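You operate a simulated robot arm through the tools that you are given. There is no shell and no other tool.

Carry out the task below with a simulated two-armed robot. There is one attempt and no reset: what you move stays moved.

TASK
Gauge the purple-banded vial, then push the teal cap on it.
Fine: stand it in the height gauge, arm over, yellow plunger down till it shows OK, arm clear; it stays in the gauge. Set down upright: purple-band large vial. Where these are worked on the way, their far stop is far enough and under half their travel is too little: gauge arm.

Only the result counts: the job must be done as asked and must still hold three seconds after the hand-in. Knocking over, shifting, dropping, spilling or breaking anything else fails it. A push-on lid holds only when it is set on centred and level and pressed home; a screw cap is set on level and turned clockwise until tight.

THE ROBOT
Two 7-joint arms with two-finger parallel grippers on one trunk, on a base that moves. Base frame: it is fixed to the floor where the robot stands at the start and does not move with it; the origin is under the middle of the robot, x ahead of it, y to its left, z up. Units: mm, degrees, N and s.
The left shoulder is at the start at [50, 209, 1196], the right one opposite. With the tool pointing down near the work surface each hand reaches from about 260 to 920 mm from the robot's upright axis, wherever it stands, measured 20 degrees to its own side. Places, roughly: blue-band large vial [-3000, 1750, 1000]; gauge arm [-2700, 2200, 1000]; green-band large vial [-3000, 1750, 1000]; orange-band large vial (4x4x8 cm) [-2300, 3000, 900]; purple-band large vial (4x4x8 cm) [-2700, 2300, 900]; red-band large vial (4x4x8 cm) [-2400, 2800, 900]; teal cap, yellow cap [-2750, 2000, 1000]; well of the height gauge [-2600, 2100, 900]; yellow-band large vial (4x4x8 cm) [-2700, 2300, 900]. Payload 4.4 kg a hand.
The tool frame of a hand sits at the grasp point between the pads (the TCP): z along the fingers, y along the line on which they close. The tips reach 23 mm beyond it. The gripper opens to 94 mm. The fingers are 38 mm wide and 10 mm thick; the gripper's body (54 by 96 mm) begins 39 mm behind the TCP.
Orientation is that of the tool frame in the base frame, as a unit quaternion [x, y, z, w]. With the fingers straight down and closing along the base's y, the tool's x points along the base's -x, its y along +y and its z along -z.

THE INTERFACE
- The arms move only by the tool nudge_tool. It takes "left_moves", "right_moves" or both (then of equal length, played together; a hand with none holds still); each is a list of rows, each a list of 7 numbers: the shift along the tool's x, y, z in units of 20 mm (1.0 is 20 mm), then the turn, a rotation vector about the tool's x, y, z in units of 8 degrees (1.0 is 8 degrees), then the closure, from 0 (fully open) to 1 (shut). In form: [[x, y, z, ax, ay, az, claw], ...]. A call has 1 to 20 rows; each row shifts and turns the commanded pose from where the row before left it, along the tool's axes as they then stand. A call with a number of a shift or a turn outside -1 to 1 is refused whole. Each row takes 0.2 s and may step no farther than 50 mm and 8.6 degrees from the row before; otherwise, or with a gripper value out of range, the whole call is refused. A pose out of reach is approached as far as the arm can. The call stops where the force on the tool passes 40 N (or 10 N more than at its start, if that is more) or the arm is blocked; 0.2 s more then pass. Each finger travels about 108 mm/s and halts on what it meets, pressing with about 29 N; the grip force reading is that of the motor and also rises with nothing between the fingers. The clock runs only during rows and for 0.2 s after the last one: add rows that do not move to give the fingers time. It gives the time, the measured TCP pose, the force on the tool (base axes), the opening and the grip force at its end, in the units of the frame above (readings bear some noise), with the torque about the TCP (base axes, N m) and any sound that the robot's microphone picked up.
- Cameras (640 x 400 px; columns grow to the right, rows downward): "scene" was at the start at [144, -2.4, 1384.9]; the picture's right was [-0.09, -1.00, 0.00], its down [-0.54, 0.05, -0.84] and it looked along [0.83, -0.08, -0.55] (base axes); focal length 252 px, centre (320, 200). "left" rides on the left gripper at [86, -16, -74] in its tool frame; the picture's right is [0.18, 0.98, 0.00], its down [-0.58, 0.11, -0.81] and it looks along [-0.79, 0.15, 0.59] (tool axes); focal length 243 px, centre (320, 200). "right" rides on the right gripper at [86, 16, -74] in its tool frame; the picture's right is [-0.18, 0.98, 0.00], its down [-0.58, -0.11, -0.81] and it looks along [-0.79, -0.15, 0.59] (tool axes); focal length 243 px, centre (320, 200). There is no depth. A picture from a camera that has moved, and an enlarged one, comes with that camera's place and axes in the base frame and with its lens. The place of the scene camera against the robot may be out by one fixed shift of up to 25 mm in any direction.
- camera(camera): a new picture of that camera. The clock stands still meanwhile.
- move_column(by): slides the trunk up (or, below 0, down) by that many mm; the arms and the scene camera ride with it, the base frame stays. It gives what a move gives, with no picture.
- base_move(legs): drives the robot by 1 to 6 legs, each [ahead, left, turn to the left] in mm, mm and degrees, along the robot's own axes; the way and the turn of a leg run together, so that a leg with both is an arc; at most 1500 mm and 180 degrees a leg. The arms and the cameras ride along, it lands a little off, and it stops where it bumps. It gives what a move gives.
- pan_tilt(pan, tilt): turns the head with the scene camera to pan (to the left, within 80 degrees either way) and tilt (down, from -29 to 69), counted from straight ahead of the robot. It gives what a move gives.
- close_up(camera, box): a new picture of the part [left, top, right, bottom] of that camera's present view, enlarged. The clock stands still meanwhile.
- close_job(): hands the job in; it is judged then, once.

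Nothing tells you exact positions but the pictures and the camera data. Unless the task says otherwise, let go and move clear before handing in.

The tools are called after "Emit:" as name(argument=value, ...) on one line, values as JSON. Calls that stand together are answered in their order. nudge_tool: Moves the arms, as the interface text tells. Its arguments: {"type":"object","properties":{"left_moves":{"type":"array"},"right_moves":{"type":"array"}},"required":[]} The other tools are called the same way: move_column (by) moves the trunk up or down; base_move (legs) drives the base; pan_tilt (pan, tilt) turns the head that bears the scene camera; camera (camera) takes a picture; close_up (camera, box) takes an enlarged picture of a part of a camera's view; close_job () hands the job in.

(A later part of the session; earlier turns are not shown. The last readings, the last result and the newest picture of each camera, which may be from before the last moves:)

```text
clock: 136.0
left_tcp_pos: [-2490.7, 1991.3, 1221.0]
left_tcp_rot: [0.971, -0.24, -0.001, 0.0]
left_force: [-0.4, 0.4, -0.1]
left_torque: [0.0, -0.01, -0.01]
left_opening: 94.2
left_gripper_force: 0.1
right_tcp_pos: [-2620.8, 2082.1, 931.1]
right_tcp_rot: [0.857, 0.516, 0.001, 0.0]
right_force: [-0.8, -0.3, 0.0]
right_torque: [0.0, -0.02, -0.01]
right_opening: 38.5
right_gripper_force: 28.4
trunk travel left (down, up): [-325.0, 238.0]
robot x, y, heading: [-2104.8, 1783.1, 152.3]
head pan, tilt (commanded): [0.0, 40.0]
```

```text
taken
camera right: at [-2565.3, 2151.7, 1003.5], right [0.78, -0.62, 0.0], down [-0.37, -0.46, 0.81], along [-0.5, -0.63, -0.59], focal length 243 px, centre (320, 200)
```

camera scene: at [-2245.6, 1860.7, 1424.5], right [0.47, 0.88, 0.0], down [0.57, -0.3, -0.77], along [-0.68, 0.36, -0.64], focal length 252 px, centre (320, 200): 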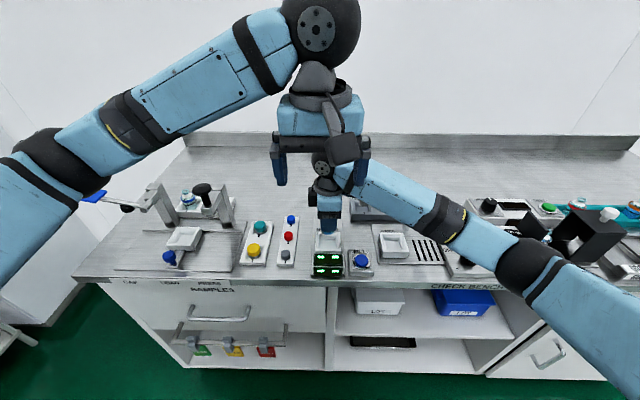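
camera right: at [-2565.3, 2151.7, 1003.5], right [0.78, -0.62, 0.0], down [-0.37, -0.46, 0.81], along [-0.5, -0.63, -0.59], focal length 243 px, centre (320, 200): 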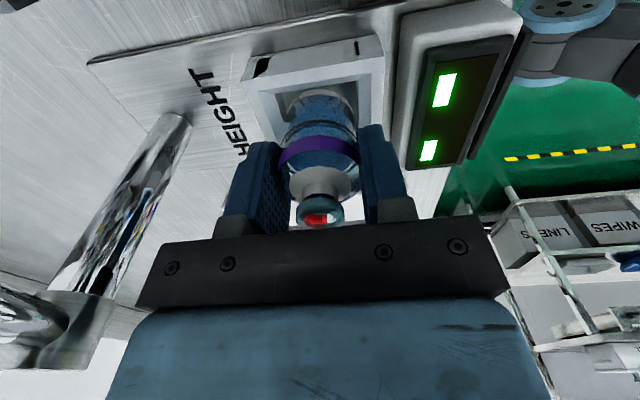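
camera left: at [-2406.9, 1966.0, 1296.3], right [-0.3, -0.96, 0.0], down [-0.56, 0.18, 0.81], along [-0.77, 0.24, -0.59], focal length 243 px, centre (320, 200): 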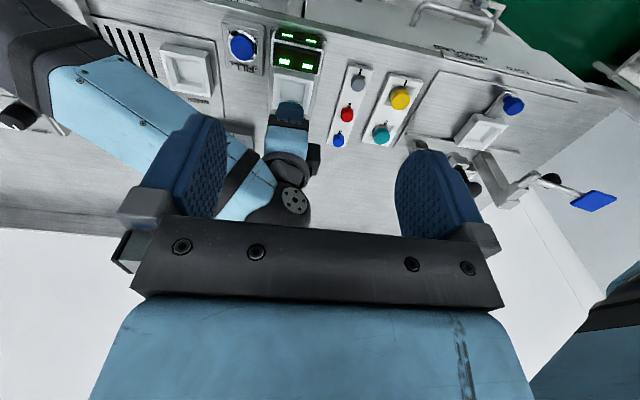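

Emit:
nudge_tool(right_moves=[[0, 0, 0.15, 0, 0, 0, 1], [0, 0, 0, 0, 0, 0, 1]])

Emit:
nudge_tool(right_moves=[[0, 0, 0.15, 0, 0, 0, 1], [0, 0, 0, 0, 0, 0, 1]])

Emit:
nudge_tool(right_moves=[[0, 0, 0.1, 0, 0, 0, 1], [0, 0, 0, 0, 0, 0, 1]])

Emit:
camera(camera="right")

```text
clock: 136.6
left_tcp_pos: [-2490.1, 1990.4, 1221.1]
left_tcp_rot: [0.971, -0.24, 0.001, 0.0]
left_force: [0.5, 0.5, 0.6]
left_torque: [0.01, 0.0, 0.01]
left_opening: 94.0
left_gripper_force: 0.0
right_tcp_pos: [-2619.7, 2082.3, 926.1]
right_tcp_rot: [0.857, 0.516, 0.001, 0.0]
right_force: [-0.2, 0.4, 0.1]
right_torque: [-0.02, 0.03, 0.01]
right_opening: 38.1
right_gripper_force: 28.6
trunk travel left (down, up): [-325.0, 238.0]
robot x, y, heading: [-2100.3, 1782.5, 152.2]
head pan, tilt (commanded): [0.0, 40.0]
```

```text
clock: 137.2
left_tcp_pos: [-2491.0, 1990.7, 1220.6]
left_tcp_rot: [0.97, -0.241, 0.0, 0.0]
left_force: [0.4, -0.2, -0.4]
left_torque: [-0.04, 0.0, 0.02]
left_opening: 94.0
left_gripper_force: 0.1
right_tcp_pos: [-2619.5, 2082.6, 923.7]
right_tcp_rot: [0.857, 0.515, 0.001, -0.001]
right_force: [0.3, 0.8, 0.6]
right_torque: [-0.03, -0.02, 0.04]
right_opening: 37.9
right_gripper_force: 29.3
trunk travel left (down, up): [-325.0, 238.0]
robot x, y, heading: [-2100.2, 1781.9, 152.0]
head pan, tilt (commanded): [0.0, 40.0]
```

```text
clock: 137.8
left_tcp_pos: [-2489.4, 1991.0, 1221.2]
left_tcp_rot: [0.971, -0.239, 0.0, 0.0]
left_force: [0.6, 0.6, -0.5]
left_torque: [0.02, 0.01, 0.01]
left_opening: 94.1
left_gripper_force: 0.0
right_tcp_pos: [-2620.6, 2081.2, 923.2]
right_tcp_rot: [0.857, 0.515, -0.002, 0.0]
right_force: [-1.1, 1.9, 8.4]
right_torque: [0.04, 0.04, 0.0]
right_opening: 38.3
right_gripper_force: 28.7
trunk travel left (down, up): [-325.0, 238.0]
robot x, y, heading: [-2098.7, 1785.9, 152.2]
head pan, tilt (commanded): [0.0, 40.0]
```

```text
taken
camera right: at [-2564.7, 2151.4, 996.9], right [0.78, -0.62, 0.0], down [-0.37, -0.46, 0.81], along [-0.5, -0.63, -0.59], focal length 243 px, centre (320, 200)
```

right: 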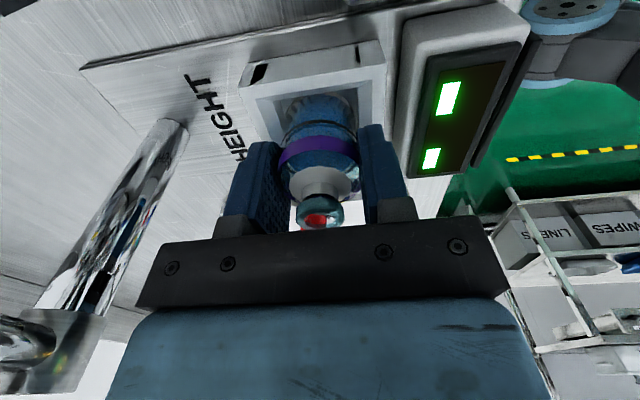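

The vial has touched the well's floor exactly where expected. I ease the pressure, open just enough and check that it stands.

Emit:
nudge_tool(right_moves=[[0, 0, -0.03, 0, 0, 0, 1], [0, 0, 0, 0, 0, 0, 0.85], [0, 0, 0, 0, 0, 0, 0.6], [0, 0, 0, 0, 0, 0, 0.48], [0, 0, 0, 0, 0, 0, 0.48]])

Emit:
camera(camera="right")

```text
clock: 139.0
left_tcp_pos: [-2490.2, 1990.9, 1221.3]
left_tcp_rot: [0.97, -0.241, -0.001, 0.0]
left_force: [0.0, -0.2, -0.3]
left_torque: [0.02, 0.01, -0.01]
left_opening: 94.1
left_gripper_force: 0.0
right_tcp_pos: [-2620.2, 2082.4, 922.0]
right_tcp_rot: [0.857, 0.516, 0.0, 0.0]
right_force: [-0.1, 0.5, -0.1]
right_torque: [0.0, 0.0, 0.0]
right_opening: 48.8
right_gripper_force: 0.1
trunk travel left (down, up): [-325.0, 238.0]
robot x, y, heading: [-2104.0, 1782.2, 152.0]
head pan, tilt (commanded): [0.0, 40.0]
```

```text
taken
camera right: at [-2564.9, 2151.7, 996.0], right [0.78, -0.62, 0.0], down [-0.37, -0.46, 0.81], along [-0.5, -0.63, -0.59], focal length 243 px, centre (320, 200)
```

right: 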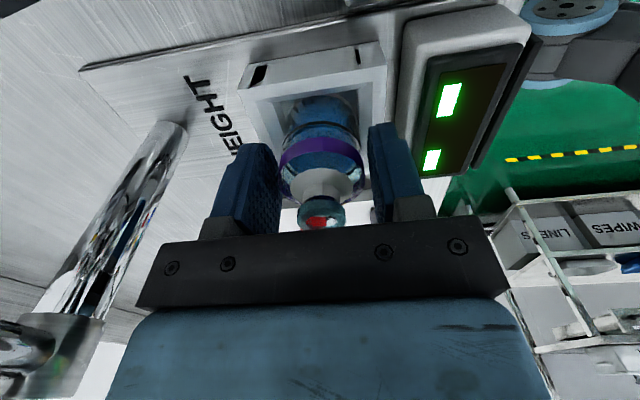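

The vial stands in the well. I raise the right hand straight up.

Emit:
nudge_tool(right_moves=[[0, 0, -0.3, 0, 0, 0, 0.48], [0, 0, -0.5, 0, 0, 0, 0.48], [0, 0, -1, 0, 0, 0, 0.48], [0, 0, -1, 0, 0, 0, 0.48], [0, 0, -1, 0, 0, 0, 0.48], [0, 0, -1, 0, 0, 0, 0.48], [0, 0, -1, 0, 0, 0, 0.48], [0, 0, -1, 0, 0, 0, 0.48], [0, 0, -1, 0, 0, 0, 0.48], [0, 0, -1, 0, 0, 0, 0.48]])

Emit:
camera(camera="right")

Emit:
close_up(camera="left", box=[220, 20, 380, 150])

Emit:
close_up(camera="scene", box=[280, 160, 430, 290])

```text
clock: 141.2
left_tcp_pos: [-2490.6, 1991.1, 1220.9]
left_tcp_rot: [0.971, -0.24, 0.001, 0.0]
left_force: [0.4, -0.1, 0.2]
left_torque: [-0.02, -0.03, 0.0]
left_opening: 94.1
left_gripper_force: 0.0
right_tcp_pos: [-2619.8, 2081.6, 1099.1]
right_tcp_rot: [0.857, 0.515, 0.001, 0.0]
right_force: [0.2, 0.0, 1.2]
right_torque: [-0.02, 0.0, 0.0]
right_opening: 48.9
right_gripper_force: 0.0
trunk travel left (down, up): [-325.0, 238.0]
robot x, y, heading: [-2098.2, 1782.3, 152.1]
head pan, tilt (commanded): [0.0, 40.0]
```

```text
taken
camera right: at [-2564.6, 2151.6, 1173.1], right [0.78, -0.62, 0.0], down [-0.37, -0.46, 0.81], along [-0.5, -0.63, -0.59], focal length 243 px, centre (320, 200)
```

right: 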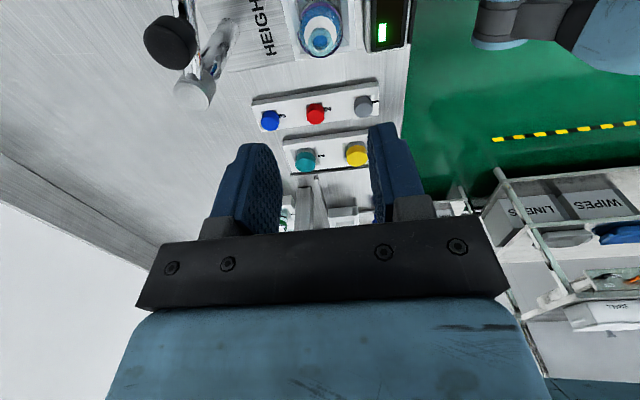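

```text
3.08 times, centred on (300, 85) of left
camera zoom: at [-2406.7, 1965.7, 1296.4], right [-0.3, -0.96, 0.0], down [-0.56, 0.17, 0.81], along [-0.77, 0.24, -0.59], focal length 746 px, centre (382, 554)
```

zoom: 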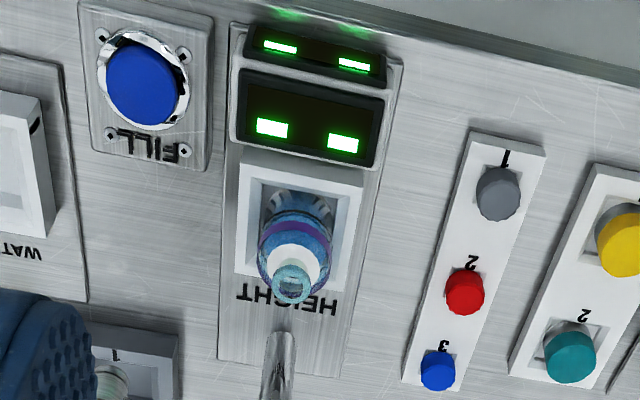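

```text
3.08 times, centred on (355, 225) of scene
camera zoom: at [-2245.4, 1860.4, 1424.5], right [0.47, 0.88, 0.0], down [0.57, -0.3, -0.77], along [-0.68, 0.36, -0.64], focal length 776 px, centre (212, 123)
```

zoom: 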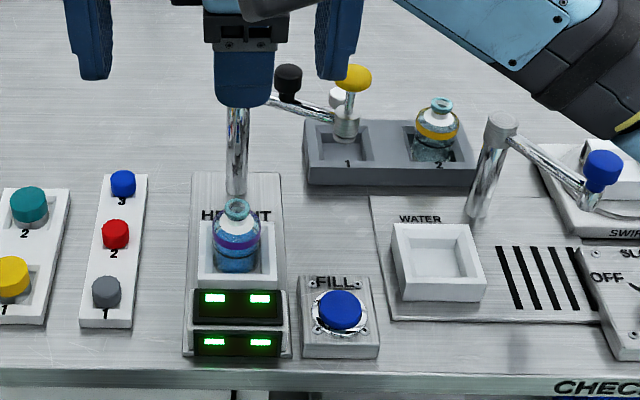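

The vial stands open in the gauge well, and the gauge arm is still clear. Now I look closely at the arm's black knob to take hold of it.

Emit:
close_up(camera="right", box=[110, 0, 250, 120])

Emit:
close_up(camera="left", box=[210, 100, 350, 220])

Emit:
close_up(camera="scene", box=[310, 245, 350, 280])

```text
3.33 times, centred on (180, 60) of right
camera zoom: at [-2564.6, 2151.6, 1173.1], right [0.78, -0.62, 0.0], down [-0.37, -0.46, 0.81], along [-0.5, -0.63, -0.59], focal length 809 px, centre (787, 667)
```

zoom: 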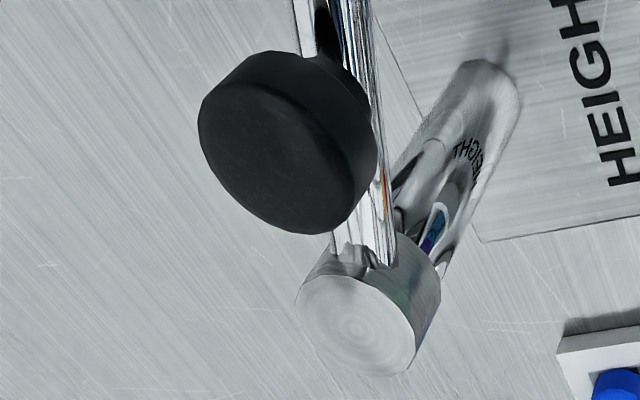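

```text
3.33 times, centred on (280, 160) of left
camera zoom: at [-2406.7, 1965.7, 1296.4], right [-0.3, -0.96, 0.0], down [-0.56, 0.17, 0.81], along [-0.77, 0.24, -0.59], focal length 809 px, centre (453, 333)
```

zoom: 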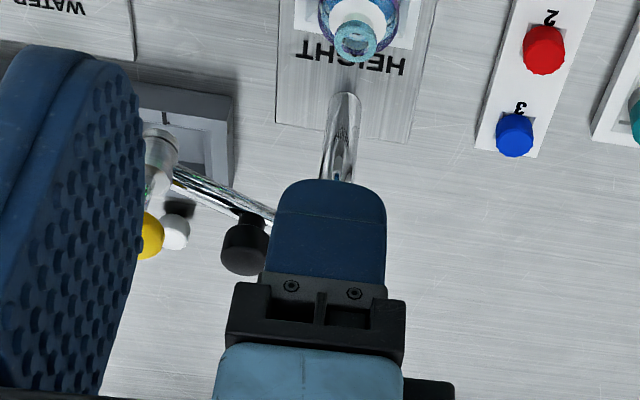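

```text
11.43 times, centred on (330, 262) of scene
camera zoom: at [-2245.4, 1860.4, 1424.5], right [0.47, 0.88, 0.0], down [0.57, -0.3, -0.77], along [-0.68, 0.36, -0.64], focal length 2881 px, centre (206, -514)
```

zoom: 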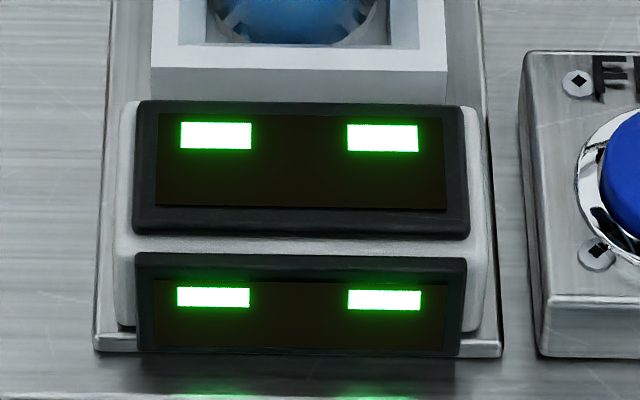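

The display shows only two dashes (idle). The knob's top is at F 677, R 63, z 1024 (28 mm wide), the post at F 696, R 22; the arm must swing about 66° towards me. I turn the right hand so its fingers close along the swing's chord and bring it above the knob.

Emit:
nudge_tool(right_moves=[[0, 0, 0, 0, 0, 1, 0.48], [0, 0, 0, 0, 0, 1, 0.48], [0, 0, 0, 0, 0, 1, 0.48], [0, 0, 0, 0, 0, 1, 0.48], [0, 0, 0, 0, 0, 1, 0.48], [0, 0, 0, 0, 0, 1, 0.48], [0, 0, 0, 0, 0, 1, 0.48], [0, 0, 0, 0, 0, 0.25, 0.48], [-0.5475, -0.9825, 0, 0, 0, 0, 0.48], [-0.5475, -0.9825, 0, 0, 0, 0, 0.48], [-0.5475, -0.9825, 0, 0, 0, 0, 0.48], [-0.5475, -0.9825, 0, 0, 0, 0, 0.48]])

Emit:
camera(camera="right")

Emit:
camera(camera="left")

```text
clock: 143.8
left_tcp_pos: [-2490.5, 1990.8, 1220.8]
left_tcp_rot: [0.971, -0.24, 0.0, 0.0]
left_force: [-0.2, 0.1, 0.5]
left_torque: [0.02, -0.01, 0.01]
left_opening: 94.0
left_gripper_force: 0.1
right_tcp_pos: [-2669.3, 2157.7, 1098.2]
right_tcp_rot: [0.999, 0.037, 0.0, 0.001]
right_force: [-0.3, 0.1, 0.3]
right_torque: [0.01, 0.0, 0.03]
right_opening: 49.0
right_gripper_force: 0.1
trunk travel left (down, up): [-325.0, 238.0]
robot x, y, heading: [-2096.8, 1781.6, 152.1]
head pan, tilt (commanded): [0.0, 40.0]
```

```text
taken
camera right: at [-2581.7, 2149.1, 1171.8], right [-0.11, -0.99, 0.0], down [-0.59, 0.07, 0.81], along [-0.8, 0.09, -0.59], focal length 243 px, centre (320, 200)
```

right: 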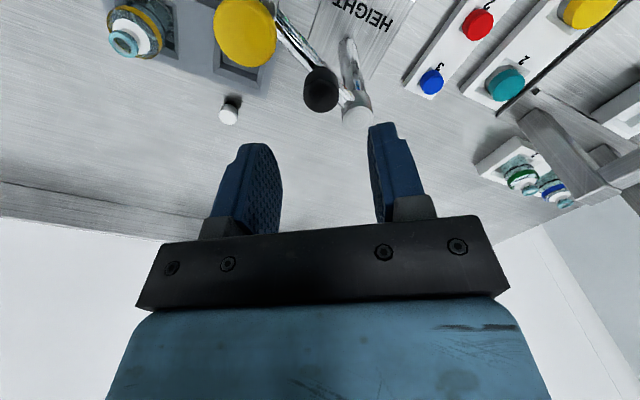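

```text
taken
camera left: at [-2407.1, 1966.3, 1296.2], right [-0.3, -0.96, 0.0], down [-0.57, 0.18, 0.81], along [-0.77, 0.24, -0.59], focal length 243 px, centre (320, 200)
```

left: 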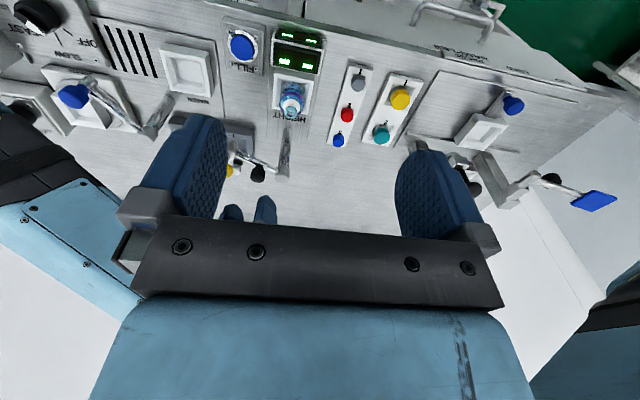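

Emit:
close_up(camera="right", box=[270, 40, 390, 140])

```text
4.00 times, centred on (330, 90) of right
camera zoom: at [-2581.7, 2149.1, 1171.8], right [-0.11, -0.99, 0.0], down [-0.59, 0.07, 0.81], along [-0.8, 0.09, -0.59], focal length 970 px, centre (280, 640)
```

zoom: 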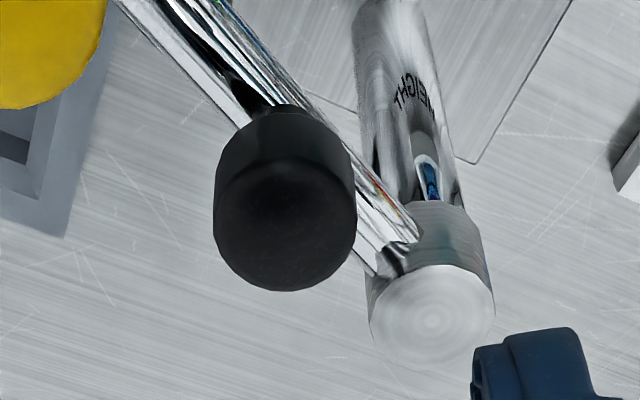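

The hand is centred above the knob to within 1 mm. I descend so that the fingertips pass just beside the knob and stay above the arm, then narrow the fingers into a loose cage.

Emit:
nudge_tool(right_moves=[[0, 0.04, 0.8, 0, 0, 0, 0.48], [0, 0, 0.8, 0, 0, 0, 0.48], [0, 0, 0.8, 0, 0, 0, 0.48], [0, 0, 0.8, 0, 0, 0, 0.48], [0, 0, 0.28, 0, 0, 0, 0.48], [0, 0, 0, 0, 0, 0, 0.58], [0, 0, 0, 0, 0, 0, 0.68], [0, 0, 0, 0, 0, 0, 0.68]])

Emit:
camera(camera="right")

Emit:
close_up(camera="scene", box=[280, 140, 430, 290])

```text
clock: 145.6
left_tcp_pos: [-2491.0, 1990.5, 1221.4]
left_tcp_rot: [0.971, -0.24, 0.0, 0.0]
left_force: [0.5, 0.6, -0.2]
left_torque: [-0.03, 0.01, 0.01]
left_opening: 94.2
left_gripper_force: 0.1
right_tcp_pos: [-2669.0, 2158.8, 1028.5]
right_tcp_rot: [0.999, 0.036, -0.001, 0.0]
right_force: [-0.2, 0.3, 0.3]
right_torque: [-0.01, -0.03, -0.04]
right_opening: 30.0
right_gripper_force: 0.1
trunk travel left (down, up): [-325.0, 238.0]
robot x, y, heading: [-2097.1, 1784.6, 152.5]
head pan, tilt (commanded): [0.0, 40.0]
```

```text
taken
camera right: at [-2581.5, 2147.8, 1102.2], right [-0.11, -0.99, 0.0], down [-0.59, 0.07, 0.81], along [-0.8, 0.09, -0.59], focal length 243 px, centre (320, 200)
```

right: 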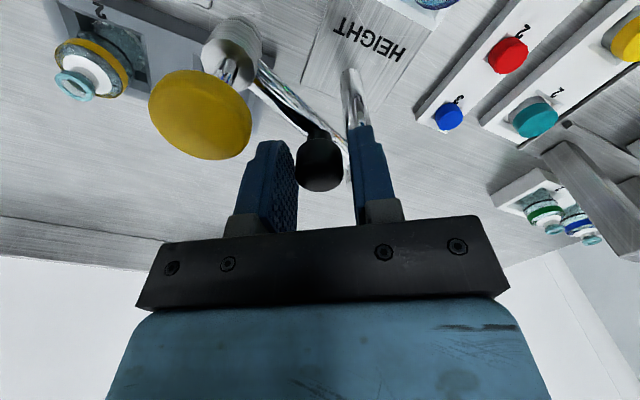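

```text
2.67 times, centred on (355, 215) of scene
camera zoom: at [-2245.6, 1860.7, 1424.5], right [0.47, 0.88, 0.0], down [0.57, -0.3, -0.77], along [-0.68, 0.36, -0.64], focal length 672 px, centre (227, 160)
```

zoom: 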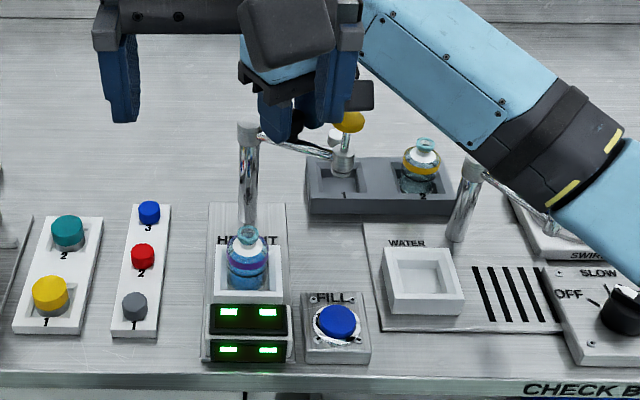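

The knob is loosely caged. I swing the arm along its arc, first about 40°, and look.

Emit:
nudge_tool(right_moves=[[0.152, 0.274, 0, 0, 0, 0, 0.68], [0.112, 0.293, 0, 0, 0, 0, 0.68], [0.071, 0.306, 0, 0, 0, 0, 0.68], [0.028, 0.313, 0, 0, 0, 0, 0.68], [-0.017, 0.313, 0, 0, 0, 0, 0.68]])

Emit:
camera(camera="right")

Emit:
close_up(camera="left", box=[210, 40, 370, 200])

```text
clock: 146.8
left_tcp_pos: [-2490.9, 1990.0, 1221.8]
left_tcp_rot: [0.971, -0.24, 0.0, 0.0]
left_force: [-0.3, -0.9, -0.9]
left_torque: [0.01, 0.04, 0.0]
left_opening: 94.0
left_gripper_force: 0.1
right_tcp_pos: [-2660.7, 2125.5, 1027.7]
right_tcp_rot: [0.999, 0.035, 0.0, 0.0]
right_force: [-0.6, -0.7, 0.1]
right_torque: [0.02, -0.04, -0.04]
right_opening: 30.5
right_gripper_force: 0.4
trunk travel left (down, up): [-325.0, 238.0]
robot x, y, heading: [-2098.5, 1784.2, 152.1]
head pan, tilt (commanded): [0.0, 40.0]
```

```text
taken
camera right: at [-2572.5, 2117.8, 1102.3], right [-0.11, -0.99, 0.0], down [-0.59, 0.07, 0.81], along [-0.8, 0.09, -0.59], focal length 243 px, centre (320, 200)
```

right: 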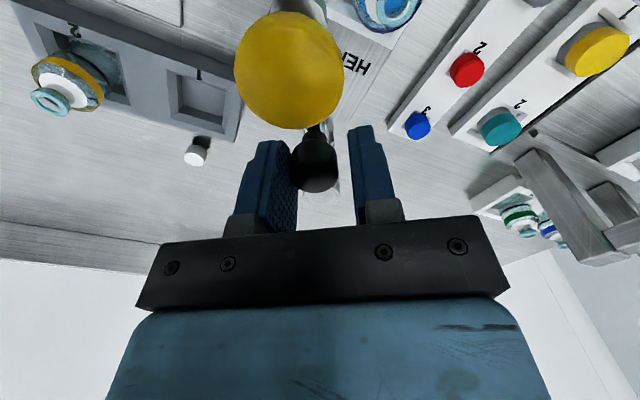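

```text
2.50 times, centred on (290, 120) of left
camera zoom: at [-2406.9, 1965.8, 1296.3], right [-0.3, -0.96, 0.0], down [-0.56, 0.17, 0.81], along [-0.77, 0.24, -0.59], focal length 606 px, centre (395, 400)
```

zoom: 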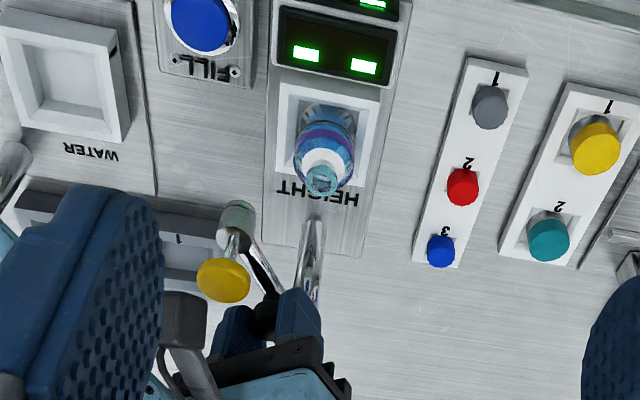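

The arm follows freely. I continue to the position over the well.

Emit:
nudge_tool(right_moves=[[-0.06, 0.308, 0, 0, 0, 0, 0.68], [-0.102, 0.297, 0, 0, 0, 0, 0.68], [-0.143, 0.279, 0, 0, 0, 0, 0.68], [-0.1, 0.15, 0, 0, 0, 0, 0.68]])

Emit:
camera(camera="right")

Emit:
close_up(camera="left", box=[210, 40, 370, 200])

```text
clock: 147.8
left_tcp_pos: [-2489.8, 1991.6, 1222.3]
left_tcp_rot: [0.971, -0.24, 0.0, -0.001]
left_force: [-0.5, -0.9, -0.5]
left_torque: [0.04, -0.01, -0.03]
left_opening: 93.8
left_gripper_force: 0.0
right_tcp_pos: [-2666.9, 2105.2, 1028.5]
right_tcp_rot: [0.999, 0.036, -0.001, 0.0]
right_force: [-0.8, 1.1, -0.9]
right_torque: [0.04, -0.03, 0.0]
right_opening: 30.3
right_gripper_force: 0.8
trunk travel left (down, up): [-325.0, 238.0]
robot x, y, heading: [-2099.6, 1780.9, 152.0]
head pan, tilt (commanded): [0.0, 40.0]
```

```text
taken
camera right: at [-2578.9, 2096.9, 1102.5], right [-0.11, -0.99, 0.0], down [-0.59, 0.07, 0.81], along [-0.8, 0.09, -0.59], focal length 243 px, centre (320, 200)
```

right: 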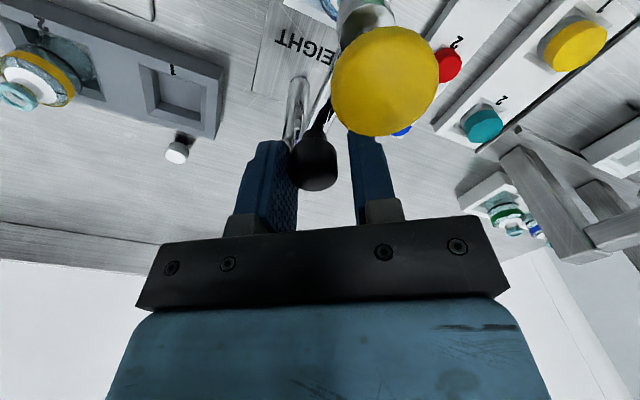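

```text
2.50 times, centred on (290, 120) of left
camera zoom: at [-2406.8, 1966.0, 1296.3], right [-0.3, -0.96, 0.0], down [-0.56, 0.18, 0.81], along [-0.77, 0.24, -0.59], focal length 606 px, centre (395, 400)
```

zoom: 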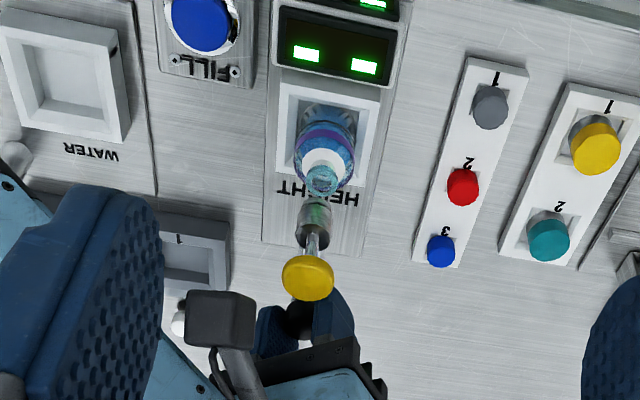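

The plunger now stands over the vial's axis. I push gently on to find the far stop.

Emit:
nudge_tool(right_moves=[[-0.07, 0.13, 0, 0, 0, 0, 0.68], [0, 0, 0, 0, 0, 0, 0.68]])

Emit:
close_up(camera="left", box=[210, 40, 370, 200])

```text
clock: 148.4
left_tcp_pos: [-2490.1, 1990.9, 1220.4]
left_tcp_rot: [0.971, -0.24, 0.0, 0.0]
left_force: [0.7, 0.8, -0.2]
left_torque: [-0.02, 0.03, -0.02]
left_opening: 93.9
left_gripper_force: 0.0
right_tcp_pos: [-2667.1, 2105.1, 1029.7]
right_tcp_rot: [0.999, 0.036, 0.0, 0.0]
right_force: [0.7, 5.6, 0.0]
right_torque: [0.09, -0.01, -0.02]
right_opening: 32.3
right_gripper_force: 3.0
trunk travel left (down, up): [-325.0, 238.0]
robot x, y, heading: [-2099.9, 1779.4, 152.1]
head pan, tilt (commanded): [0.0, 40.0]
```

```text
2.50 times, centred on (290, 120) of left
camera zoom: at [-2406.6, 1966.7, 1296.3], right [-0.3, -0.96, 0.0], down [-0.56, 0.18, 0.81], along [-0.77, 0.24, -0.59], focal length 606 px, centre (395, 400)
```

zoom: 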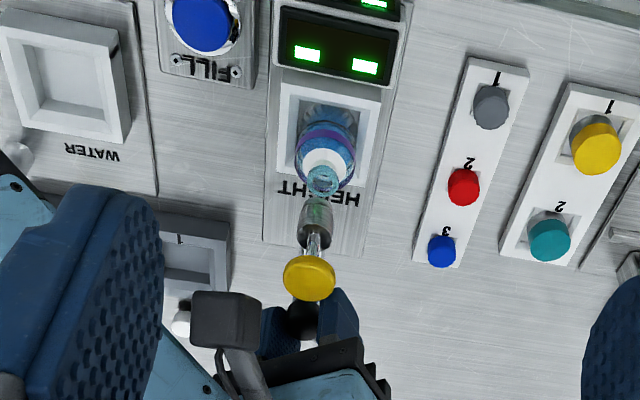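

The arm is at its far stop (5.6 N resistance) with the plunger over the vial. I ease off, lift the hand clear, and move above the yellow plunger.

Emit:
nudge_tool(right_moves=[[0.03, -0.12, 0, 0, 0, 0, 0.66], [0, 0, -0.3, 0, 0, 0, 0.66], [0, 0, -0.8, 0, 0, 0, 0.66], [0, 0, -0.8, 0, 0, 0, 0.66], [0, 0, -0.8, 0, 0, 0, 0.66], [0, 0, -0.8, 0, 0, 0, 0.66]])

Emit:
camera(camera="right")

Emit:
close_up(camera="left", box=[210, 40, 370, 200])

```text
clock: 149.8
left_tcp_pos: [-2489.4, 1991.5, 1220.7]
left_tcp_rot: [0.971, -0.241, 0.0, 0.0]
left_force: [0.3, -0.2, 0.3]
left_torque: [0.01, 0.02, 0.03]
left_opening: 94.0
left_gripper_force: 0.1
right_tcp_pos: [-2665.7, 2105.8, 1096.5]
right_tcp_rot: [0.999, 0.036, 0.0, 0.001]
right_force: [-0.5, -0.8, -0.7]
right_torque: [-0.01, 0.03, 0.04]
right_opening: 31.9
right_gripper_force: 0.0
trunk travel left (down, up): [-325.0, 238.0]
robot x, y, heading: [-2098.7, 1783.2, 152.3]
head pan, tilt (commanded): [0.0, 40.0]
```

```text
taken
camera right: at [-2578.9, 2096.6, 1172.0], right [-0.11, -0.99, 0.0], down [-0.59, 0.07, 0.81], along [-0.8, 0.09, -0.59], focal length 243 px, centre (320, 200)
```

right: 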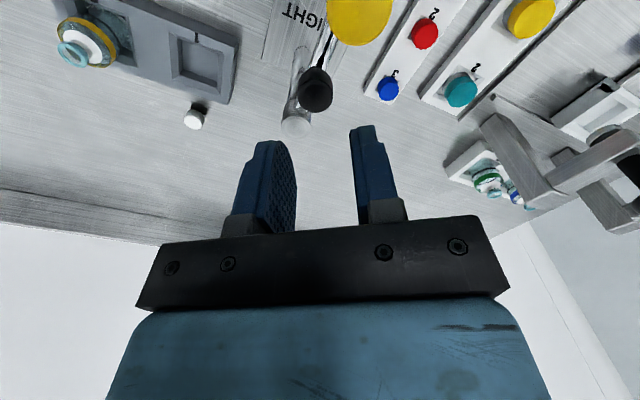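

```text
2.50 times, centred on (290, 120) of left
camera zoom: at [-2406.6, 1965.9, 1296.3], right [-0.3, -0.96, 0.0], down [-0.56, 0.17, 0.81], along [-0.77, 0.24, -0.59], focal length 606 px, centre (395, 400)
```

zoom: 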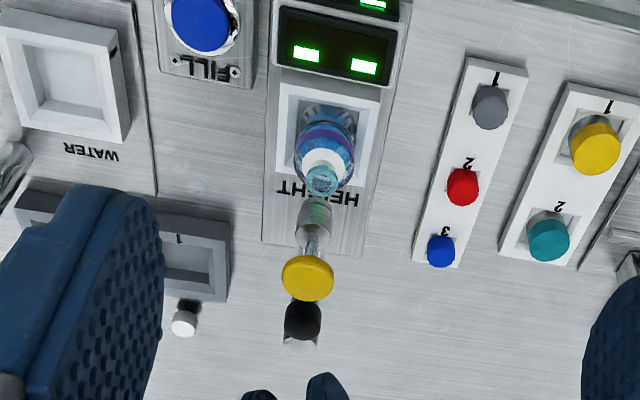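

The arm stays over the vial on its own. I close the right fingers and bring their tips above the yellow plunger.

Emit:
nudge_tool(right_moves=[[0.75, 0.413, 0, 0, 0, 0, 0.8], [0.75, 0.413, 0, 0, 0, 0, 1], [0.75, 0.413, 0, 0, 0, 0, 1], [0, 0, 0, 0, 0, 0, 1]])

Emit:
camera(camera="right")

Emit:
close_up(camera="scene", box=[280, 140, 400, 290])

```text
clock: 150.8
left_tcp_pos: [-2490.4, 1989.8, 1221.2]
left_tcp_rot: [0.971, -0.24, 0.0, 0.0]
left_force: [-0.7, -0.6, -1.0]
left_torque: [0.02, 0.02, -0.01]
left_opening: 94.0
left_gripper_force: 0.0
right_tcp_pos: [-2620.5, 2084.3, 1098.6]
right_tcp_rot: [0.999, 0.036, 0.0, 0.0]
right_force: [-0.5, -0.5, -0.2]
right_torque: [0.01, 0.01, -0.01]
right_opening: 0.1
right_gripper_force: 29.6
trunk travel left (down, up): [-325.0, 238.0]
robot x, y, heading: [-2099.3, 1784.4, 152.3]
head pan, tilt (commanded): [0.0, 40.0]
```

```text
taken
camera right: at [-2532.8, 2075.2, 1172.6], right [-0.11, -0.99, 0.0], down [-0.59, 0.07, 0.81], along [-0.8, 0.09, -0.59], focal length 243 px, centre (320, 200)
```

right: 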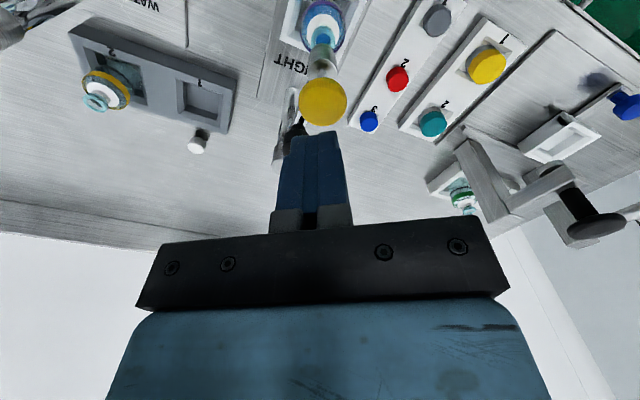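

```text
2.67 times, centred on (340, 215) of scene
camera zoom: at [-2245.9, 1860.6, 1424.4], right [0.47, 0.88, 0.0], down [0.57, -0.3, -0.77], along [-0.68, 0.36, -0.64], focal length 672 px, centre (267, 160)
```

zoom: 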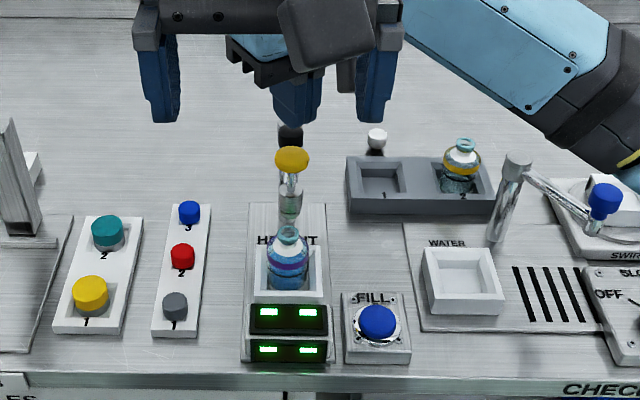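

Emit:
nudge_tool(right_moves=[[0.15, 0.08, 0.5, 0, 0, 0, 1], [0, 0, 0.5, 0, 0, 0, 1], [0, 0, 0.4, 0, 0, 0, 1]])

Emit:
camera(camera="right")

Emit:
close_up(camera="left", box=[210, 20, 370, 180])

```text
clock: 151.6
left_tcp_pos: [-2489.4, 1991.4, 1221.6]
left_tcp_rot: [0.971, -0.24, 0.0, 0.0]
left_force: [0.9, -0.8, -0.3]
left_torque: [0.0, -0.01, 0.01]
left_opening: 94.0
left_gripper_force: 0.0
right_tcp_pos: [-2616.1, 2084.0, 1069.3]
right_tcp_rot: [0.999, 0.036, 0.0, 0.001]
right_force: [-0.5, 0.1, -0.7]
right_torque: [0.03, 0.02, 0.01]
right_opening: 0.0
right_gripper_force: 29.4
trunk travel left (down, up): [-325.0, 238.0]
robot x, y, heading: [-2099.5, 1783.7, 152.3]
head pan, tilt (commanded): [0.0, 40.0]
```

```text
taken
camera right: at [-2529.5, 2074.2, 1144.2], right [-0.11, -0.99, 0.0], down [-0.59, 0.07, 0.81], along [-0.8, 0.09, -0.59], focal length 243 px, centre (320, 200)
```

right: 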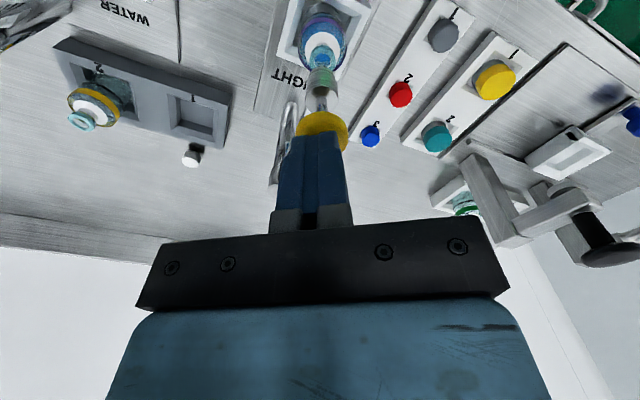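

```text
2.50 times, centred on (290, 100) of left
camera zoom: at [-2406.8, 1966.1, 1296.3], right [-0.3, -0.96, 0.0], down [-0.56, 0.18, 0.81], along [-0.77, 0.24, -0.59], focal length 606 px, centre (395, 450)
```

zoom: 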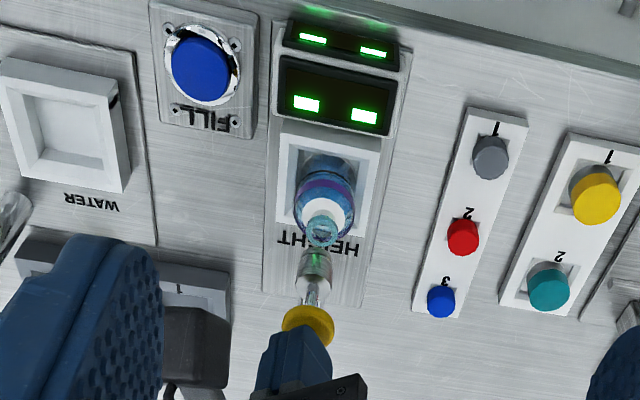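

The tips are just above the plunger. I press down step by step, watching the force and the display.

Emit:
nudge_tool(right_moves=[[0, 0.08, 0.2, 0, 0, 0, 1], [0, 0, 0.2, 0, 0, 0, 1]])

Emit:
nudge_tool(right_moves=[[0, 0, 0.2, 0, 0, 0, 1]])

Emit:
nudge_tool(right_moves=[[0, 0, 0.2, 0, 0, 0, 1]])

Emit:
close_up(camera="left", box=[210, 20, 370, 180])

```text
clock: 152.2
left_tcp_pos: [-2490.4, 1991.1, 1221.4]
left_tcp_rot: [0.971, -0.241, 0.0, -0.001]
left_force: [0.5, -0.5, -0.5]
left_torque: [-0.01, -0.02, -0.01]
left_opening: 94.0
left_gripper_force: 0.1
right_tcp_pos: [-2616.3, 2081.7, 1062.7]
right_tcp_rot: [0.999, 0.036, -0.001, 0.0]
right_force: [0.1, 0.2, 0.2]
right_torque: [0.02, -0.01, -0.02]
right_opening: 0.0
right_gripper_force: 29.2
trunk travel left (down, up): [-325.0, 238.0]
robot x, y, heading: [-2099.5, 1788.2, 152.1]
head pan, tilt (commanded): [0.0, 40.0]
```

```text
clock: 152.6
left_tcp_pos: [-2491.0, 1991.6, 1221.9]
left_tcp_rot: [0.971, -0.24, 0.0, 0.0]
left_force: [0.0, -0.4, -0.6]
left_torque: [-0.02, 0.02, -0.02]
left_opening: 93.8
left_gripper_force: 0.1
right_tcp_pos: [-2617.1, 2082.0, 1058.6]
right_tcp_rot: [0.999, 0.036, 0.001, 0.0]
right_force: [-0.2, 0.9, 0.8]
right_torque: [0.04, 0.02, 0.02]
right_opening: 0.2
right_gripper_force: 29.2
trunk travel left (down, up): [-325.0, 238.0]
robot x, y, heading: [-2097.2, 1780.1, 152.0]
head pan, tilt (commanded): [0.0, 40.0]
heard: click
```

```text
clock: 153.0
left_tcp_pos: [-2490.0, 1990.6, 1220.8]
left_tcp_rot: [0.971, -0.24, 0.0, 0.001]
left_force: [0.1, -0.8, 0.5]
left_torque: [-0.04, 0.02, -0.01]
left_opening: 94.1
left_gripper_force: 0.0
right_tcp_pos: [-2617.0, 2081.6, 1054.0]
right_tcp_rot: [0.999, 0.035, 0.0, 0.0]
right_force: [-0.6, 1.2, 1.6]
right_torque: [0.03, -0.03, 0.01]
right_opening: 0.3
right_gripper_force: 29.2
trunk travel left (down, up): [-325.0, 238.0]
robot x, y, heading: [-2099.2, 1784.2, 152.2]
head pan, tilt (commanded): [0.0, 40.0]
```

```text
2.50 times, centred on (290, 100) of left
camera zoom: at [-2406.7, 1966.1, 1296.4], right [-0.3, -0.96, 0.0], down [-0.56, 0.18, 0.81], along [-0.77, 0.24, -0.59], focal length 606 px, centre (395, 450)
```

zoom: 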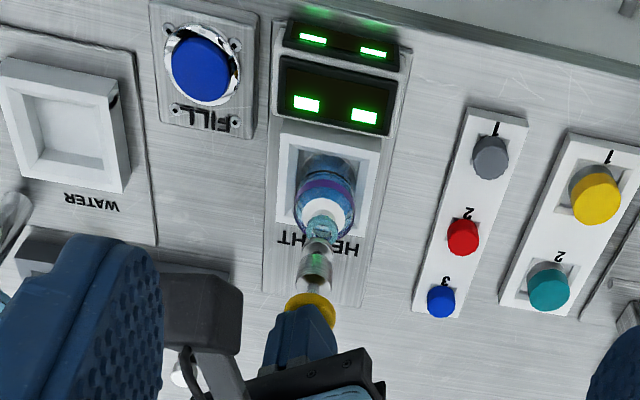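

Emit:
nudge_tool(right_moves=[[0, 0, 0.2, 0, 0, 0, 1], [0, 0, 0.2, 0, 0, 0, 1]])

Emit:
close_up(camera="scene", box=[290, 180, 370, 290])

Emit:
nudge_tool(right_moves=[[0, 0, 0.2, 0, 0, 0, 1], [0, 0, 0, 0, 0, 0, 1]])

Emit:
close_up(camera="scene", box=[290, 180, 370, 290])

```text
clock: 153.6
left_tcp_pos: [-2489.8, 1992.0, 1220.9]
left_tcp_rot: [0.971, -0.24, 0.001, 0.0]
left_force: [0.3, -0.2, -0.1]
left_torque: [-0.01, -0.02, 0.02]
left_opening: 94.0
left_gripper_force: 0.1
right_tcp_pos: [-2617.3, 2081.7, 1046.5]
right_tcp_rot: [0.999, 0.036, 0.0, -0.001]
right_force: [-0.7, -0.2, 1.4]
right_torque: [-0.01, -0.01, 0.07]
right_opening: 0.2
right_gripper_force: 28.9
trunk travel left (down, up): [-325.0, 238.0]
robot x, y, heading: [-2097.9, 1783.7, 152.3]
head pan, tilt (commanded): [0.0, 40.0]
```

```text
3.64 times, centred on (330, 235) of scene
camera zoom: at [-2245.5, 1860.6, 1424.5], right [0.47, 0.88, 0.0], down [0.57, -0.3, -0.77], along [-0.68, 0.36, -0.64], focal length 917 px, centre (284, 73)
```

zoom: 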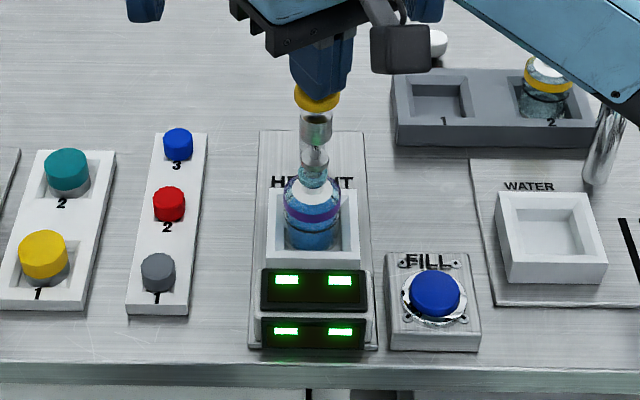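

```text
clock: 154.2
left_tcp_pos: [-2489.8, 1991.2, 1221.5]
left_tcp_rot: [0.971, -0.24, 0.0, -0.001]
left_force: [0.3, 0.3, 0.5]
left_torque: [0.02, 0.05, -0.04]
left_opening: 93.8
left_gripper_force: 0.1
right_tcp_pos: [-2617.8, 2081.8, 1042.3]
right_tcp_rot: [0.999, 0.036, 0.0, 0.0]
right_force: [-1.9, 1.4, 5.0]
right_torque: [0.03, 0.04, 0.03]
right_opening: 0.3
right_gripper_force: 28.6
trunk travel left (down, up): [-325.0, 238.0]
robot x, y, heading: [-2096.8, 1783.1, 152.0]
head pan, tilt (commanded): [0.0, 40.0]
```

```text
3.64 times, centred on (330, 235) of scene
camera zoom: at [-2245.3, 1860.7, 1424.6], right [0.47, 0.88, 0.0], down [0.57, -0.3, -0.77], along [-0.68, 0.36, -0.64], focal length 917 px, centre (284, 73)
```

zoom: 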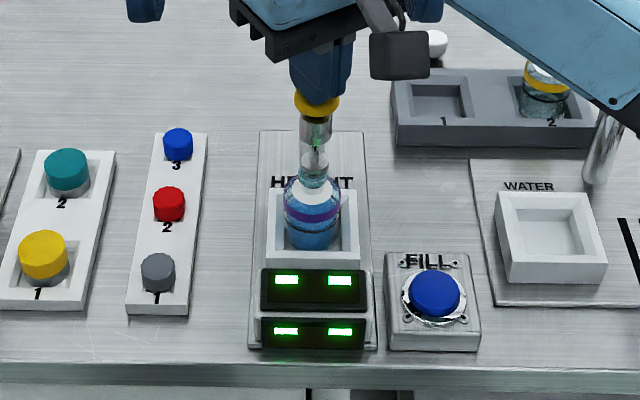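

The force is rising (5 N): the plunger meets the vial's neck. I press a little more and watch the display.

Emit:
nudge_tool(right_moves=[[0, 0, 0.1, 0, 0, 0, 1], [0, 0, 0, 0, 0, 0, 1]])

Emit:
close_up(camera="scene", box=[290, 180, 370, 290])

Emit:
nudge_tool(right_moves=[[0, 0, 0.1, 0, 0, 0, 1], [0, 0, 0, 0, 0, 0, 1], [0, 0, 0, 0, 0, 0, 1]])

Emit:
close_up(camera="scene", box=[290, 180, 370, 290])

```text
clock: 154.8
left_tcp_pos: [-2488.8, 1991.1, 1221.5]
left_tcp_rot: [0.971, -0.24, -0.001, 0.0]
left_force: [0.0, 0.7, -0.2]
left_torque: [0.04, 0.01, -0.02]
left_opening: 94.0
left_gripper_force: 0.1
right_tcp_pos: [-2616.9, 2081.5, 1042.0]
right_tcp_rot: [0.999, 0.036, -0.002, 0.0]
right_force: [-2.9, 3.5, 15.8]
right_torque: [0.07, 0.0, 0.04]
right_opening: 0.0
right_gripper_force: 29.0
trunk travel left (down, up): [-325.0, 238.0]
robot x, y, heading: [-2101.6, 1777.0, 152.3]
head pan, tilt (commanded): [0.0, 40.0]
```

```text
3.64 times, centred on (330, 235) of scene
camera zoom: at [-2244.6, 1860.4, 1424.8], right [0.47, 0.88, 0.0], down [0.57, -0.3, -0.77], along [-0.68, 0.36, -0.64], focal length 917 px, centre (284, 73)
```

zoom: 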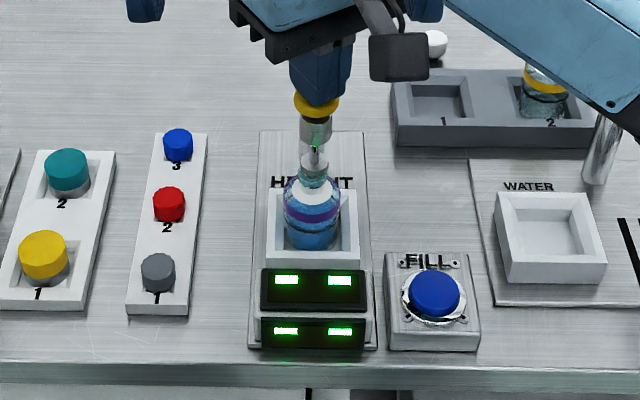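

```text
clock: 155.6
left_tcp_pos: [-2489.3, 1989.1, 1222.2]
left_tcp_rot: [0.971, -0.24, -0.001, -0.001]
left_force: [-0.4, -0.3, 0.1]
left_torque: [-0.04, 0.0, 0.03]
left_opening: 93.9
left_gripper_force: 0.1
right_tcp_pos: [-2617.0, 2081.6, 1041.3]
right_tcp_rot: [0.999, 0.036, -0.003, -0.001]
right_force: [-11.5, 9.0, 32.6]
right_torque: [0.22, 0.12, 0.02]
right_opening: 0.1
right_gripper_force: 28.9
trunk travel left (down, up): [-325.0, 238.0]
robot x, y, heading: [-2100.6, 1781.7, 152.1]
head pan, tilt (commanded): [0.0, 40.0]
```

```text
3.64 times, centred on (330, 235) of scene
camera zoom: at [-2244.0, 1860.0, 1425.0], right [0.47, 0.88, 0.0], down [0.57, -0.3, -0.77], along [-0.68, 0.36, -0.64], focal length 917 px, centre (284, 73)
```

zoom: 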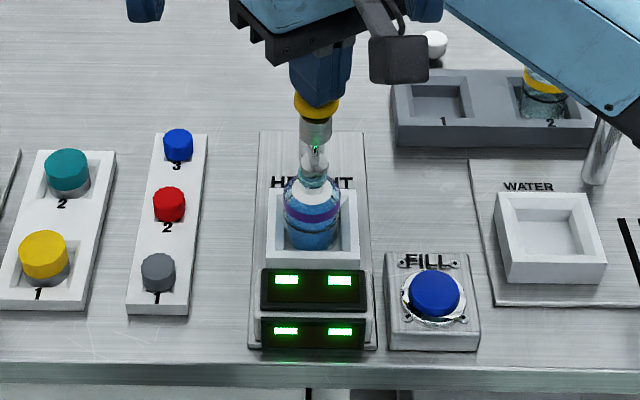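

Pressing harder gives 33 N with no change, so the plunger is down; I ease to a moderate force and hold for a second to let the gauge read.

Emit:
nudge_tool(right_moves=[[0, 0, -0.1, 0, 0, 0, 1], [0, 0, 0, 0, 0, 0, 1], [0, 0, 0, 0, 0, 0, 1], [0, 0, 0, 0, 0, 0, 1], [0, 0, 0, 0, 0, 0, 1], [0, 0, 0, 0, 0, 0, 1]])

Emit:
close_up(camera="scene", box=[310, 245, 350, 280])

Emit:
close_up(camera="scene", box=[310, 195, 350, 245])

```text
clock: 157.0
left_tcp_pos: [-2489.3, 1990.0, 1221.8]
left_tcp_rot: [0.971, -0.241, -0.001, 0.0]
left_force: [-0.5, 0.1, -0.8]
left_torque: [0.03, 0.02, 0.02]
left_opening: 94.2
left_gripper_force: 0.0
right_tcp_pos: [-2616.9, 2081.0, 1040.1]
right_tcp_rot: [0.999, 0.036, -0.001, -0.001]
right_force: [-8.6, 6.3, 26.5]
right_torque: [0.18, 0.21, -0.04]
right_opening: 0.0
right_gripper_force: 28.7
trunk travel left (down, up): [-325.0, 238.0]
robot x, y, heading: [-2098.1, 1784.5, 152.0]
head pan, tilt (commanded): [0.0, 40.0]
```

```text
11.43 times, centred on (330, 262) of scene
camera zoom: at [-2244.2, 1860.3, 1424.7], right [0.47, 0.88, 0.0], down [0.57, -0.3, -0.77], along [-0.68, 0.36, -0.64], focal length 2881 px, centre (206, -514)
```

zoom: 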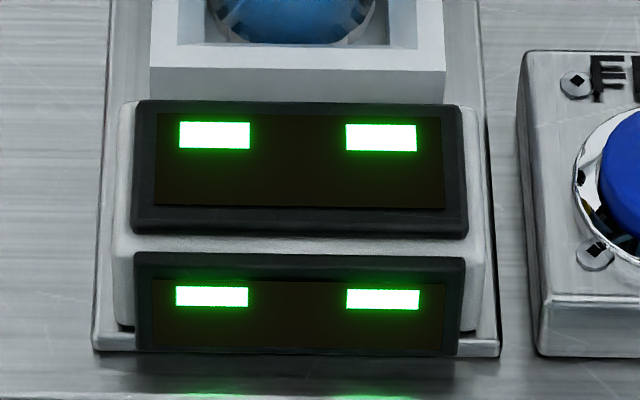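

```text
8.00 times, centred on (330, 220) of scene
camera zoom: at [-2244.2, 1860.3, 1424.7], right [0.47, 0.88, 0.0], down [0.57, -0.3, -0.77], along [-0.68, 0.36, -0.64], focal length 2017 px, centre (240, 40)
```

zoom: 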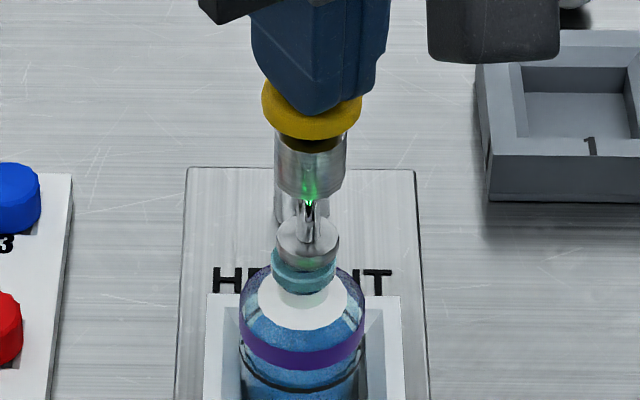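

The plunger's foot now rests on the vial's neck, yet the display still shows dashes. I look at the plunger, foot and vial from other sides to find what is missing.

Emit:
close_up(camera="left", box=[260, 60, 330, 160])

Emit:
close_up(camera="right", box=[270, 0, 370, 160])

```text
4.00 times, centred on (295, 110) of left
camera zoom: at [-2405.6, 1965.6, 1296.8], right [-0.3, -0.96, 0.0], down [-0.56, 0.17, 0.81], along [-0.77, 0.24, -0.59], focal length 970 px, centre (420, 560)
```

zoom: 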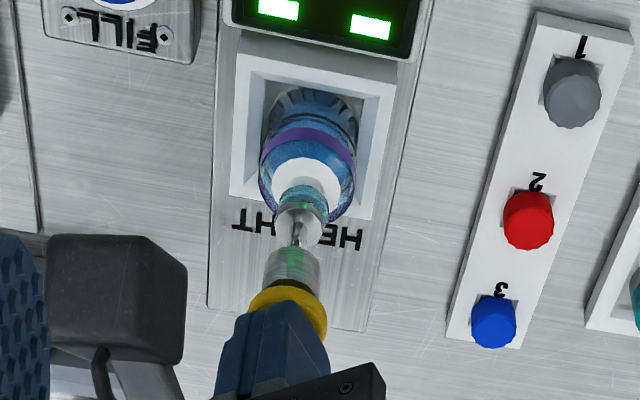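

```text
2.50 times, centred on (320, 80) of right
camera zoom: at [-2528.6, 2071.6, 1115.3], right [-0.11, -0.99, 0.0], down [-0.59, 0.07, 0.81], along [-0.8, 0.09, -0.59], focal length 606 px, centre (320, 500)
```

zoom: 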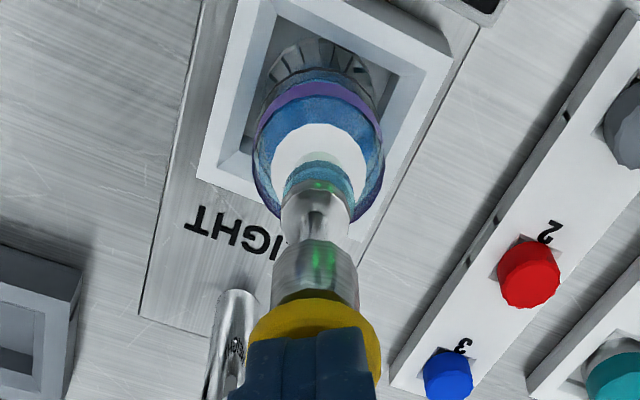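

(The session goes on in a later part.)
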